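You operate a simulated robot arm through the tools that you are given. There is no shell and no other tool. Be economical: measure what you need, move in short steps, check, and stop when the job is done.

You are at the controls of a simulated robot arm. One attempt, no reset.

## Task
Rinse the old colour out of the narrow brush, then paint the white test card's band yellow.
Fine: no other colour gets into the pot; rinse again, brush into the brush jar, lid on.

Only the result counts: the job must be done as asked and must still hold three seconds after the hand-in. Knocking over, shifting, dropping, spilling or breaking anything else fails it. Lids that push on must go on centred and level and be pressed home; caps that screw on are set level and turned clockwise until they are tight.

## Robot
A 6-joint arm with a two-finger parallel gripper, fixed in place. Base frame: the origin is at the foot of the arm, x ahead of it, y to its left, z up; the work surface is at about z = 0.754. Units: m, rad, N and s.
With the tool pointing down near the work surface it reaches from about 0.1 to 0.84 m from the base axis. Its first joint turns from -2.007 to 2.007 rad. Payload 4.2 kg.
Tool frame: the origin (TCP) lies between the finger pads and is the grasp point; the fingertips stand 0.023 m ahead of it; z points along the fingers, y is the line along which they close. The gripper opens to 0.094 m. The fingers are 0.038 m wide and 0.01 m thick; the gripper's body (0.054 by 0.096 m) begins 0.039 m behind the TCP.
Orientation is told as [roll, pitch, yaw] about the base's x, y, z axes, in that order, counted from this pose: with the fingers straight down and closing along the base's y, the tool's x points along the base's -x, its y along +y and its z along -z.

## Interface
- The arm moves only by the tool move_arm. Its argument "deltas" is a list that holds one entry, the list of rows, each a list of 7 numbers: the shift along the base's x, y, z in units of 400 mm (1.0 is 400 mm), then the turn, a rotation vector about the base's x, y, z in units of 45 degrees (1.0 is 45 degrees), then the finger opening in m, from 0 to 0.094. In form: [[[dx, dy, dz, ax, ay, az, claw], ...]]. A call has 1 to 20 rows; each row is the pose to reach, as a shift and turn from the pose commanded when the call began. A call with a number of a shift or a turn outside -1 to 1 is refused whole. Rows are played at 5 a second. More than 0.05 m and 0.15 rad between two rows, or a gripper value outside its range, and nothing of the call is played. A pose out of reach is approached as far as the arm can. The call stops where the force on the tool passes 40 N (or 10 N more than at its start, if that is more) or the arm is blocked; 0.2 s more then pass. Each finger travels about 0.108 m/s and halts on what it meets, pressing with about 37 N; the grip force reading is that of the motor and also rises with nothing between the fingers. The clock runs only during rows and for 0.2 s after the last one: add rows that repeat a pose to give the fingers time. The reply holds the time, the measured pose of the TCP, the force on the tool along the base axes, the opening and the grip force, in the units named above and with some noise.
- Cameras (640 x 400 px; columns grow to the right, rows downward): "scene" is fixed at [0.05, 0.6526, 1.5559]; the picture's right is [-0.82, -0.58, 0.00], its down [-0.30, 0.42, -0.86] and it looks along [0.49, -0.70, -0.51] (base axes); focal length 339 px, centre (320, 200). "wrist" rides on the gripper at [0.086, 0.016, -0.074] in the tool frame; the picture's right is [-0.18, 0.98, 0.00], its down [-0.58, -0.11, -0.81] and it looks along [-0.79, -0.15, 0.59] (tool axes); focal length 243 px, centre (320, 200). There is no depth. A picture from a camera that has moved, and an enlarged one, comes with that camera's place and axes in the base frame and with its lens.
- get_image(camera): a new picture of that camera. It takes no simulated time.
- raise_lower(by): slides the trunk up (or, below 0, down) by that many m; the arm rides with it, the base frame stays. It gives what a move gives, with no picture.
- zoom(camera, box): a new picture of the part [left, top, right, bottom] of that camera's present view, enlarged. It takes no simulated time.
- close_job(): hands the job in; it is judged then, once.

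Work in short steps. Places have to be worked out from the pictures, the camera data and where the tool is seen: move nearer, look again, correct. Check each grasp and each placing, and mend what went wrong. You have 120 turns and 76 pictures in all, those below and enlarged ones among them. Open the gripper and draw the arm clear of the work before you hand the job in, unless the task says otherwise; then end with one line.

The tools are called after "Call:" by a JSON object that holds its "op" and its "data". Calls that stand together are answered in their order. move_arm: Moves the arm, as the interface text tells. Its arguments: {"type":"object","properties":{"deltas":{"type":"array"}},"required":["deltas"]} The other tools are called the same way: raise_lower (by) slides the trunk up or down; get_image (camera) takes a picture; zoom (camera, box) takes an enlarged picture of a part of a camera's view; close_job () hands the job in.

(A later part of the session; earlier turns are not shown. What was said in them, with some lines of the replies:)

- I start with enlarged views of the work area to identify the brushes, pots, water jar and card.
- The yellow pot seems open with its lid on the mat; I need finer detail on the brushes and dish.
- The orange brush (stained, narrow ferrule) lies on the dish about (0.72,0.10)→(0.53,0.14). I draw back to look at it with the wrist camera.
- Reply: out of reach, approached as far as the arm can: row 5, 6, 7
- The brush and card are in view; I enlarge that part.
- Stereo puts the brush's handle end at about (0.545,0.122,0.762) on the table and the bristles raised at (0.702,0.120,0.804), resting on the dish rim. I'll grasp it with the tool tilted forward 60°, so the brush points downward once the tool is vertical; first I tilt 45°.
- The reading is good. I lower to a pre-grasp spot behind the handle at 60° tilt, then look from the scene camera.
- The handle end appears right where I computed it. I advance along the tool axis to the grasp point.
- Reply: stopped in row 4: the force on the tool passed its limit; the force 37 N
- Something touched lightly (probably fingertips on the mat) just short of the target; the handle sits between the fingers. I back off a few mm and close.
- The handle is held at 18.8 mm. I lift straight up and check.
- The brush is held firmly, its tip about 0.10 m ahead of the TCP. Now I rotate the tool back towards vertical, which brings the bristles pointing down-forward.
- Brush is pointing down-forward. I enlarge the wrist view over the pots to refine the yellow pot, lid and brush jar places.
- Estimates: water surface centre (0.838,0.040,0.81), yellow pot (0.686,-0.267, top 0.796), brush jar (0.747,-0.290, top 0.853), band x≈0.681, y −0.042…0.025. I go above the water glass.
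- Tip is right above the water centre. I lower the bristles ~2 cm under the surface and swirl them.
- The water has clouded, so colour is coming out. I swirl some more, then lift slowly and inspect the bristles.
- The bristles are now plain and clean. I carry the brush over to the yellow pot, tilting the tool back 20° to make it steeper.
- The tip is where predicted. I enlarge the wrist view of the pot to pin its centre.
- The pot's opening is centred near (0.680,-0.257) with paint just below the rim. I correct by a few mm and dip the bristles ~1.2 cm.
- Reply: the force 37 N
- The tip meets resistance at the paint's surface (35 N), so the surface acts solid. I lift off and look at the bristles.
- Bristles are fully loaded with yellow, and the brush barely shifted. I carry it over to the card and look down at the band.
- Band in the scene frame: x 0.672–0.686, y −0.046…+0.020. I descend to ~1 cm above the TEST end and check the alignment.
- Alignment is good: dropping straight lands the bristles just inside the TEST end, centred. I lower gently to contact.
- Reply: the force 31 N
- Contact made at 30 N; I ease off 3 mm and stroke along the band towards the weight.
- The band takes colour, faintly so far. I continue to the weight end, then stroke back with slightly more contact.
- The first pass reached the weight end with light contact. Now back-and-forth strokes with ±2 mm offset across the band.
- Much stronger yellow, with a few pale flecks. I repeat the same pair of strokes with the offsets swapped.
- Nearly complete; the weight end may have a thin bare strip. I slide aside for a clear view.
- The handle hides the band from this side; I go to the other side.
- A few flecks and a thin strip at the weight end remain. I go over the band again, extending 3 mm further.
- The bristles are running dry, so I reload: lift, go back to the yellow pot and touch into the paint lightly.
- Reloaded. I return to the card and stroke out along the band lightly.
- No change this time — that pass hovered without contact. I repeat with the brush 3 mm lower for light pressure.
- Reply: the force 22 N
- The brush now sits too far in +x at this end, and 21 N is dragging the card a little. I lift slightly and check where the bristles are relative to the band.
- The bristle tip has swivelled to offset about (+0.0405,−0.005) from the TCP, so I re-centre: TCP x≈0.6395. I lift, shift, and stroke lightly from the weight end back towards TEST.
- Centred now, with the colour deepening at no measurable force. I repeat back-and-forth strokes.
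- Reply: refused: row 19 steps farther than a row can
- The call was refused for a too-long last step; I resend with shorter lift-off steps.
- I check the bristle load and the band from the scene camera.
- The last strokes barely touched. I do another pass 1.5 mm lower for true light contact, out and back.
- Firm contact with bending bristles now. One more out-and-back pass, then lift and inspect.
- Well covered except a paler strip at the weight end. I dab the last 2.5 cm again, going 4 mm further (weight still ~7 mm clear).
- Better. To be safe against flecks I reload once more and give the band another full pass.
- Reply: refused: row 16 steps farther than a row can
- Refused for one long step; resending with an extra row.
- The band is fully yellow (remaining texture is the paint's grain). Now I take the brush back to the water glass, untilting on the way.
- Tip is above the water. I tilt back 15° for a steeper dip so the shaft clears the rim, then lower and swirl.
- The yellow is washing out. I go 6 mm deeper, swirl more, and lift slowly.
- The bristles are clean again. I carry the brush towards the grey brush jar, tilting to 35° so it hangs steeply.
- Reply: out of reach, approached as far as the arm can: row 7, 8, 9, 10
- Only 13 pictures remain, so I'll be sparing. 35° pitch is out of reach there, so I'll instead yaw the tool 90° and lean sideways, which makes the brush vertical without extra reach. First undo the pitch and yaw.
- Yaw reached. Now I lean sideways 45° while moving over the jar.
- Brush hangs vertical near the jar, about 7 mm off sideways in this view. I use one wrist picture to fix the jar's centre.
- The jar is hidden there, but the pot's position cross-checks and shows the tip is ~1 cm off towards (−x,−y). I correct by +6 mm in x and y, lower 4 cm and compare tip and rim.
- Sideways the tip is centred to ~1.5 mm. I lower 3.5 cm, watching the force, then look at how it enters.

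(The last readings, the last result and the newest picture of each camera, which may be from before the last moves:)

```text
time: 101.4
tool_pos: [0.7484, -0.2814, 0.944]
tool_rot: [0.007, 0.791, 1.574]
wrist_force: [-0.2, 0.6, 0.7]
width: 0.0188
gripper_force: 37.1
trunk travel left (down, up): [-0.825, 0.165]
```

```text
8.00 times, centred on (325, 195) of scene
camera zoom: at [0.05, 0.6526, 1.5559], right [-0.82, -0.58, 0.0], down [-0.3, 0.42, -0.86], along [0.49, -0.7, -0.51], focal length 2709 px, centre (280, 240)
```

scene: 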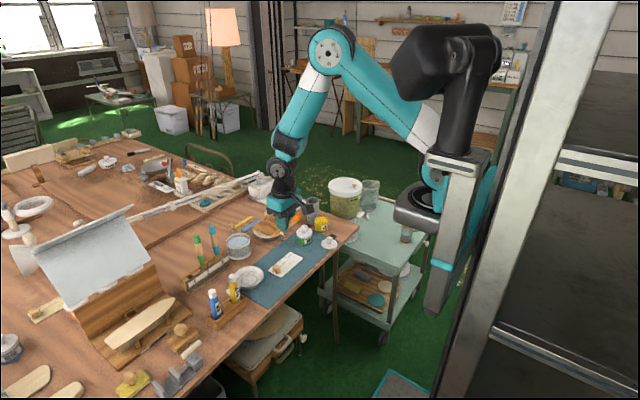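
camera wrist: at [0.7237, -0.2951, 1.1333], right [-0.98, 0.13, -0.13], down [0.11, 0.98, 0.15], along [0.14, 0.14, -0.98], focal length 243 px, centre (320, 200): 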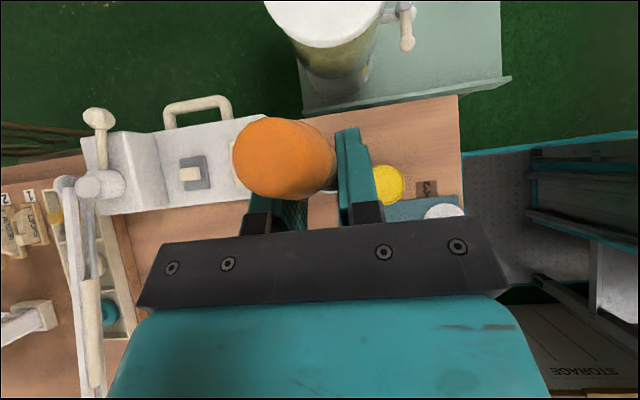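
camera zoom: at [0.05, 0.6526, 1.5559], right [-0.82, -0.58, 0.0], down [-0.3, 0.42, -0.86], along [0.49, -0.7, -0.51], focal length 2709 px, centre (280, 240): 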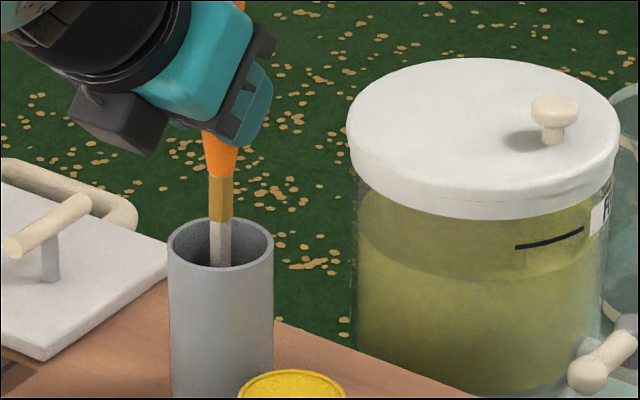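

The tip is inside the jar with no contact. I continue down until the fingers are just above the rim.

Call:
{"op": "move_arm", "data": {"deltas": [[[0, 0, -0.03, 0, 0, 0, 0.0], [0, 0, -0.06, 0, 0, 0, 0.0], [0, 0, -0.09, 0, 0, 0, 0.0], [0, 0, -0.118, 0, 0, 0, 0.0]]]}}

Call:
{"op": "zoom", "data": {"camera": "scene", "box": [300, 170, 350, 220]}}

```text
time: 102.4
tool_pos: [0.7474, -0.2817, 0.8983]
tool_rot: [0.006, 0.79, 1.575]
wrist_force: [-1.0, 1.1, -0.2]
width: 0.0191
gripper_force: 36.5
trunk travel left (down, up): [-0.825, 0.165]
```

```text
8.00 times, centred on (325, 195) of scene
camera zoom: at [0.05, 0.6526, 1.5559], right [-0.82, -0.58, 0.0], down [-0.3, 0.42, -0.86], along [0.49, -0.7, -0.51], focal length 2709 px, centre (280, 240)
```

zoom: 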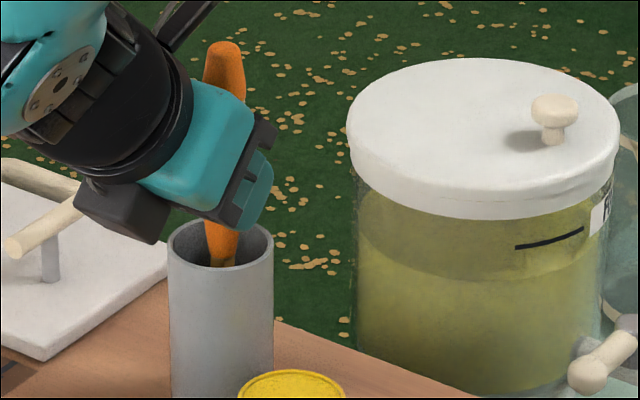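

The brush is well inside, fingers just above the rim. I open and withdraw along the tool axis.

Call:
{"op": "move_arm", "data": {"deltas": [[[0, 0, 0, 0, 0, 0, 0.04], [0, 0, 0, 0, 0, 0, 0.05], [0, 0, 0, 0, 0, 0, 0.05], [0, 0.03, 0.03, 0, 0, 0, 0.05], [0, 0.08, 0.08, 0, 0, 0, 0.05], [0, 0.14, 0.15, 0, 0, 0, 0.05], [0, 0.2, 0.23, 0, 0, 0, 0.05], [0, 0.26, 0.31, 0, 0, 0, 0.05]]]}}

Call:
{"op": "zoom", "data": {"camera": "scene", "box": [290, 165, 370, 255]}}

```text
time: 104.2
tool_pos: [0.7473, -0.1771, 1.0206]
tool_rot: [0.007, 0.791, 1.577]
wrist_force: [0.2, -0.3, -0.7]
width: 0.0503
gripper_force: 0.0
trunk travel left (down, up): [-0.825, 0.165]
```

```text
4.44 times, centred on (330, 210) of scene
camera zoom: at [0.05, 0.6526, 1.5559], right [-0.82, -0.58, 0.0], down [-0.3, 0.42, -0.86], along [0.49, -0.7, -0.51], focal length 1505 px, centre (276, 156)
```

zoom: 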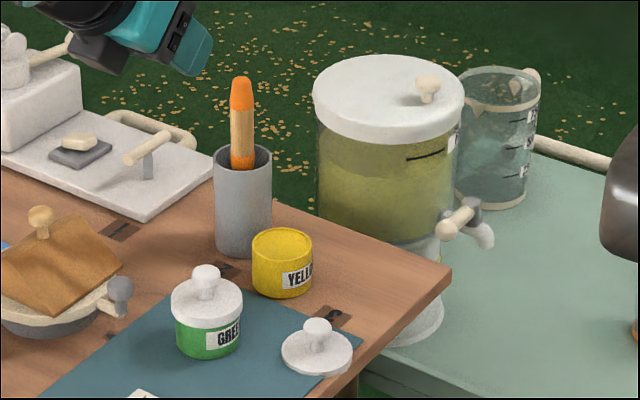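

The brush stands in the jar. Now the lid, at about (0.595,-0.188) from several views. I return the tool to vertical and to yaw 0 above and behind the lid.

Call:
{"op": "move_arm", "data": {"deltas": [[[-0.05, 0.01, 0.0, 0.167, 0, 0, 0.05], [-0.12, 0.01, 0.0, 0.333, 0, 0, 0.05], [-0.2, 0.01, 0.0, 0.5, 0, 0, 0.05], [-0.28, 0.01, 0.0, 0.667, 0, 0, 0.05], [-0.36, 0, 0.0, 0.833, 0, 0, 0.05], [-0.44, -0.01, 0.0, 1.0, 0, 0, 0.05], [-0.468, -0.03, 0.0, 1.0, 0, 0, 0.05]]]}}

Call:
{"op": "move_arm", "data": {"deltas": [[[0, 0, 0, 0, 0, -0.167, 0.05], [0, 0, 0, 0, 0, -0.333, 0.05], [0, 0, 0, 0, 0, -0.5, 0.05], [0, 0, 0, 0, 0, -0.667, 0.05], [0, 0, 0, 0, 0, -0.833, 0.05], [0, 0, 0, 0, 0, -1.0, 0.05]]]}}

Call:
{"op": "move_arm", "data": {"deltas": [[[0, 0, 0, 0, 0, -0.167, 0.05], [0, 0, 0, 0, 0, -0.333, 0.05], [0, 0, -0.03, 0, 0, -0.5, 0.05], [0, 0, -0.06, 0, 0, -0.667, 0.05], [0, 0, -0.1, 0, 0, -0.833, 0.05], [0, 0, -0.15, 0, 0, -1.0, 0.05]]]}}

```text
time: 105.8
tool_pos: [0.5597, -0.1889, 1.022]
tool_rot: [0.003, 0.003, 1.574]
wrist_force: [0.0, -0.2, 0.4]
width: 0.0501
gripper_force: 0.1
trunk travel left (down, up): [-0.825, 0.165]
```

```text
time: 107.2
tool_pos: [0.561, -0.1881, 1.0205]
tool_rot: [0.002, 0.005, 0.787]
wrist_force: [-0.5, -0.6, -0.1]
width: 0.0501
gripper_force: 0.0
trunk travel left (down, up): [-0.825, 0.165]
```

```text
time: 108.6
tool_pos: [0.5602, -0.189, 0.962]
tool_rot: [0.001, 0.005, 0.003]
wrist_force: [-0.1, -0.1, -0.4]
width: 0.0499
gripper_force: 0.0
trunk travel left (down, up): [-0.825, 0.165]
```

I take one enlarged wrist view of the lid and knob.

Call:
{"op": "zoom", "data": {"camera": "wrist", "box": [230, 10, 410, 122]}}

```text
3.56 times, centred on (320, 66) of wrist
camera zoom: at [0.4735, -0.1729, 1.0363], right [0.18, 0.98, 0.0], down [0.59, -0.11, 0.8], along [0.79, -0.15, -0.6], focal length 863 px, centre (320, 676)
```

zoom: 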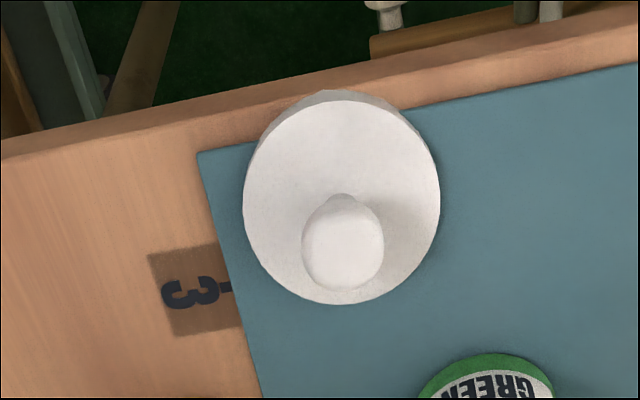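

Lid disc centre (0.597,-0.190), knob head ~24 mm wide centred near z 0.785. I tilt 15° forward (to stay clear of the jar later), come down over the knob and grip.

Call:
{"op": "move_arm", "data": {"deltas": [[[0.04, -0.001, 0, 0, -0.167, 0, 0.05], [0.0845, -0.0025, -0.03, 0, -0.333, 0, 0.05], [0.0845, -0.0025, -0.14, 0, -0.333, 0, 0.05], [0.0845, -0.0025, -0.25, 0, -0.333, 0, 0.05], [0.0845, -0.0025, -0.34, 0, -0.333, 0, 0.05], [0.0845, -0.0025, -0.39, 0, -0.333, 0, 0.05], [0.0845, -0.0025, -0.412, 0, -0.333, 0, 0.05]]]}}

Call:
{"op": "move_arm", "data": {"deltas": [[[0, 0, 0, 0, 0, 0, 0.035], [0, 0, 0, 0, 0, 0, 0.02], [0, 0, 0, 0, 0, 0, 0.0], [0, 0, 0, 0, 0, 0, 0.0], [0, 0, 0, 0, 0, 0, 0.0]]]}}

```text
time: 110.2
tool_pos: [0.5926, -0.1899, 0.7958]
tool_rot: [0.001, -0.258, 0.004]
wrist_force: [-0.4, -0.6, 0.7]
width: 0.05
gripper_force: 0.1
trunk travel left (down, up): [-0.825, 0.165]
```

```text
time: 111.4
tool_pos: [0.5935, -0.1906, 0.7977]
tool_rot: [0.003, -0.256, 0.004]
wrist_force: [-0.7, -0.5, 0.9]
width: 0.0215
gripper_force: 36.8
trunk travel left (down, up): [-0.825, 0.165]
```

The knob is gripped (21.5 mm). I lift, carry it over the pot, and stop ~3 cm above the rim to check.

Call:
{"op": "move_arm", "data": {"deltas": [[[0, 0, 0.06, 0, 0, 0, 0.0], [0, 0, 0.16, 0, 0, 0, 0.0], [0, 0, 0.26, 0, 0, 0, 0.0], [0.05, -0.04, 0.28, 0, 0, 0, 0.0], [0.1, -0.08, 0.28, 0, 0, 0, 0.0], [0.16, -0.125, 0.28, 0, 0, 0, 0.0], [0.209, -0.1675, 0.28, 0, 0, 0, 0.0], [0.209, -0.1675, 0.24, 0, 0, 0, 0.0], [0.209, -0.1675, 0.2, 0, 0, 0, 0.0], [0.209, -0.1675, 0.2, 0, 0, 0, 0.0]]]}}

Call:
{"op": "zoom", "data": {"camera": "scene", "box": [300, 180, 360, 240]}}

```text
time: 113.6
tool_pos: [0.6782, -0.2569, 0.8765]
tool_rot: [0.001, -0.256, 0.003]
wrist_force: [-0.4, -1.3, 0.1]
width: 0.0215
gripper_force: 37.1
trunk travel left (down, up): [-0.825, 0.165]
```

```text
6.67 times, centred on (330, 210) of scene
camera zoom: at [0.05, 0.6526, 1.5559], right [-0.82, -0.58, 0.0], down [-0.3, 0.42, -0.86], along [0.49, -0.7, -0.51], focal length 2258 px, centre (253, 133)
```

zoom: 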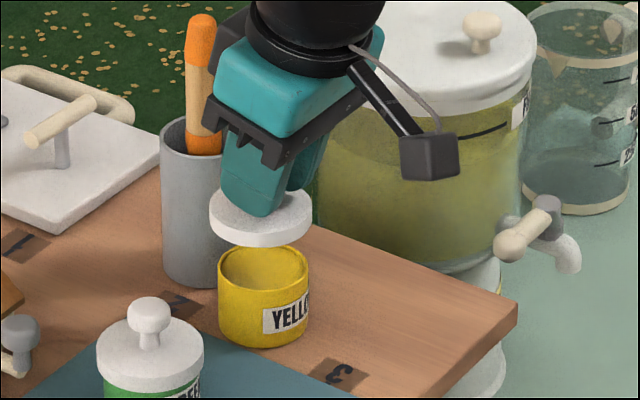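

Lid is level and within 2 mm of centred. I trim by (−1.5,−1) mm and lower until it seats.

Call:
{"op": "move_arm", "data": {"deltas": [[[-0.004, -0.0025, -0.02, 0, 0, 0, 0.0], [-0.004, -0.0025, -0.04, 0, 0, 0, 0.0], [-0.004, -0.0025, -0.055, 0, 0, 0, 0.0], [-0.004, -0.0025, -0.065, 0, 0, 0, 0.0], [-0.004, -0.0025, -0.075, 0, 0, 0, 0.0], [-0.004, -0.0025, -0.082, 0, 0, 0, 0.0]]]}}

Call:
{"op": "zoom", "data": {"camera": "scene", "box": [300, 180, 360, 240]}}

```text
time: 115.0
tool_pos: [0.675, -0.2596, 0.8432]
tool_rot: [0.0, -0.256, 0.003]
wrist_force: [-0.7, -0.3, -0.1]
width: 0.0214
gripper_force: 36.8
trunk travel left (down, up): [-0.825, 0.165]
```

```text
6.67 times, centred on (330, 210) of scene
camera zoom: at [0.05, 0.6526, 1.5559], right [-0.82, -0.58, 0.0], down [-0.3, 0.42, -0.86], along [0.49, -0.7, -0.51], focal length 2258 px, centre (253, 133)
```

zoom: 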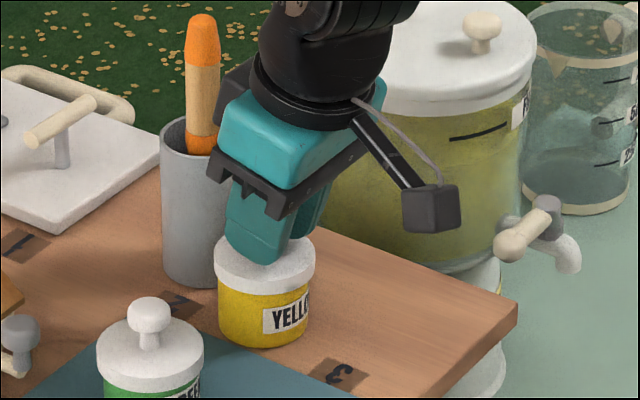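

Now centred (264 vs 264 px) and just at the rim with no force. I press down in small steps until it resists.

Call:
{"op": "move_arm", "data": {"deltas": [[[0, 0, -0.005, 0, 0, 0, 0.0], [0, 0, -0.01, 0, 0, 0, 0.0], [0, 0, -0.015, 0, 0, 0, 0.0], [0, 0, -0.02, 0, 0, 0, 0.0], [0, 0, -0.025, 0, 0, 0, 0.0], [0, 0, -0.03, 0, 0, 0, 0.0], [0, 0, -0.035, 0, 0, 0, 0.0], [0, 0, -0.04, 0, 0, 0, 0.0]]]}}

```text
time: 116.5
tool_pos: [0.6775, -0.2603, 0.8361]
tool_rot: [-0.002, -0.264, 0.003]
wrist_force: [-7.4, -2.2, 31.7]
width: 0.0221
gripper_force: 36.7
trunk travel left (down, up): [-0.825, 0.165]
stopped in row 7: the force on the tool passed its limit (the readings are from after the stop); the commanded pose is now the measured one
```

It went down 7 mm and then resisted past 40 N. I release, rise, and check whether it's seated level.

Call:
{"op": "move_arm", "data": {"deltas": [[[0, 0, 0, 0, 0, 0, 0.03], [0, 0, 0, 0, 0, 0, 0.045], [0, 0, 0, 0, 0, 0, 0.045], [-0.02, 0, 0.07, 0, 0, 0, 0.045], [-0.045, 0, 0.16, 0, 0, 0, 0.045], [-0.07, 0, 0.25, 0, 0, 0, 0.045]]]}}

Call:
{"op": "zoom", "data": {"camera": "scene", "box": [305, 195, 365, 255]}}

```text
time: 117.9
tool_pos: [0.651, -0.2588, 0.933]
tool_rot: [0.0, -0.26, 0.004]
wrist_force: [0.2, 0.1, -0.3]
width: 0.0452
gripper_force: 0.0
trunk travel left (down, up): [-0.825, 0.165]
```

```text
6.67 times, centred on (335, 225) of scene
camera zoom: at [0.05, 0.6526, 1.5559], right [-0.82, -0.58, 0.0], down [-0.3, 0.42, -0.86], along [0.49, -0.7, -0.51], focal length 2258 px, centre (220, 33)
```

zoom: 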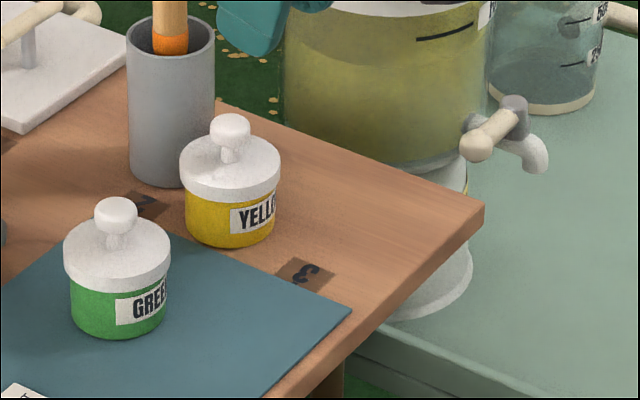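

The lid is level, centred, with the same visible body height as the closed green pot. To be sure, I close the fingers and press on the knob from above.

Call:
{"op": "move_arm", "data": {"deltas": [[[0.03, -0.003, -0.04, 0, 0, 0, 0.0], [0.0575, -0.003, -0.1, 0, 0, 0, 0.0], [0.0575, -0.003, -0.145, 0, 0, 0, 0.0], [0.0575, -0.003, -0.165, 0, 0, 0, 0.0], [0.0575, -0.003, -0.18, 0, 0, 0, 0.0], [0.0575, -0.003, -0.19, 0, 0, 0, 0.0], [0.0575, -0.003, -0.2, 0, 0, 0, 0.0], [0.0575, -0.003, -0.21, 0, 0, 0, 0.0], [0.0575, -0.003, -0.22, 0, 0, 0, 0.0], [0.0575, -0.003, -0.23, 0, 0, 0, 0.0]]]}}

```text
time: 119.6
tool_pos: [0.6728, -0.2598, 0.8564]
tool_rot: [-0.002, -0.266, 0.003]
wrist_force: [-12.2, 3.2, 29.6]
width: 0.0002
gripper_force: 36.9
trunk travel left (down, up): [-0.825, 0.165]
stopped in row 8: the force on the tool passed its limit (the readings are from after the stop); the commanded pose is now the measured one
```

Knob contact exactly at the expected height with no further travel: it's home. I withdraw up and back, open the gripper, and take a last look.

Call:
{"op": "move_arm", "data": {"deltas": [[[0, 0, 0.05, 0, 0, 0, 0.0], [-0.02, 0, 0.14, 0, 0, 0, 0.0], [-0.06, 0.02, 0.25, 0, 0.1, 0, 0.05], [-0.12, 0.06, 0.36, 0, 0.2, 0, 0.094], [-0.18, 0.1, 0.45, 0, 0.333, 0, 0.094], [-0.18, 0.1, 0.5, 0, 0.333, 0, 0.094]]]}}

Call:
{"op": "zoom", "data": {"camera": "scene", "box": [220, 170, 360, 300]}}

```text
refused: row 4 steps farther than a row can; nothing moved
```

```text
3.08 times, centred on (290, 235) of scene
camera zoom: at [0.05, 0.6526, 1.5559], right [-0.82, -0.58, 0.0], down [-0.3, 0.42, -0.86], along [0.49, -0.7, -0.51], focal length 1042 px, centre (412, 92)
```

zoom: 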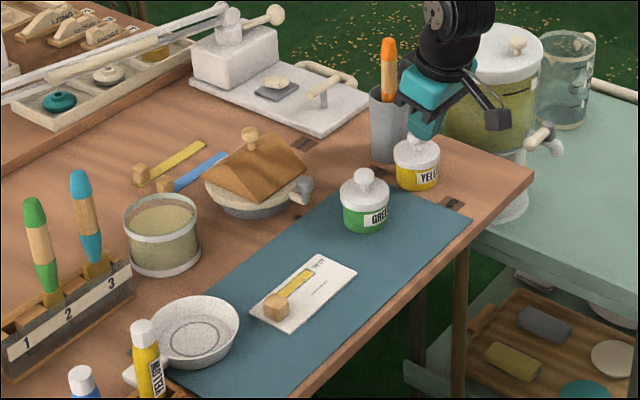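

One step was too long; resending the retreat with shorter steps.

Call:
{"op": "move_arm", "data": {"deltas": [[[0, 0, 0.05, 0, 0, 0, 0.0], [-0.02, 0, 0.13, 0, 0, 0, 0.0], [-0.04, 0.0, 0.22, 0, 0, 0, 0.0], [-0.08, 0.02, 0.3, 0, 0.1, 0, 0.05], [-0.12, 0.04, 0.38, 0, 0.2, 0, 0.094], [-0.16, 0.06, 0.45, 0, 0.333, 0, 0.094], [-0.16, 0.06, 0.5, 0, 0.333, 0, 0.094]]]}}

Call:
{"op": "zoom", "data": {"camera": "scene", "box": [250, 180, 360, 280]}}

```text
time: 121.2
tool_pos: [0.6089, -0.2357, 1.0548]
tool_rot: [0.002, -0.002, 0.003]
wrist_force: [0.5, -0.3, -0.5]
width: 0.0938
gripper_force: 0.0
trunk travel left (down, up): [-0.825, 0.165]
```

```text
4.00 times, centred on (305, 230) of scene
camera zoom: at [0.05, 0.6526, 1.5559], right [-0.82, -0.58, 0.0], down [-0.3, 0.42, -0.86], along [0.49, -0.7, -0.51], focal length 1354 px, centre (380, 80)
```

zoom: 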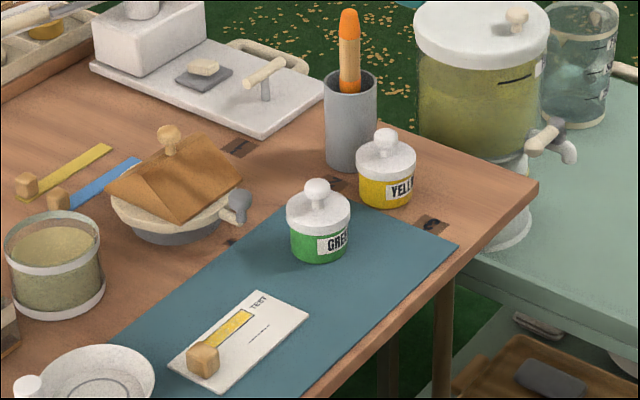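

The band is yellow, the clean brush stands in the jar, the yellow pot's lid is seated, and the arm is clear with the gripper open. I hand in.

Call:
{"op": "close_job", "data": {}}

```text
The job is handed in.
```

The job is handed in: I rinsed the narrow brush clean, painted the card's band yellow, rinsed the brush again and stood it in the brush jar, then pressed the yellow pot's lid home. While painting, the brush dragged the card and its weight about 4–5 mm along the mat.
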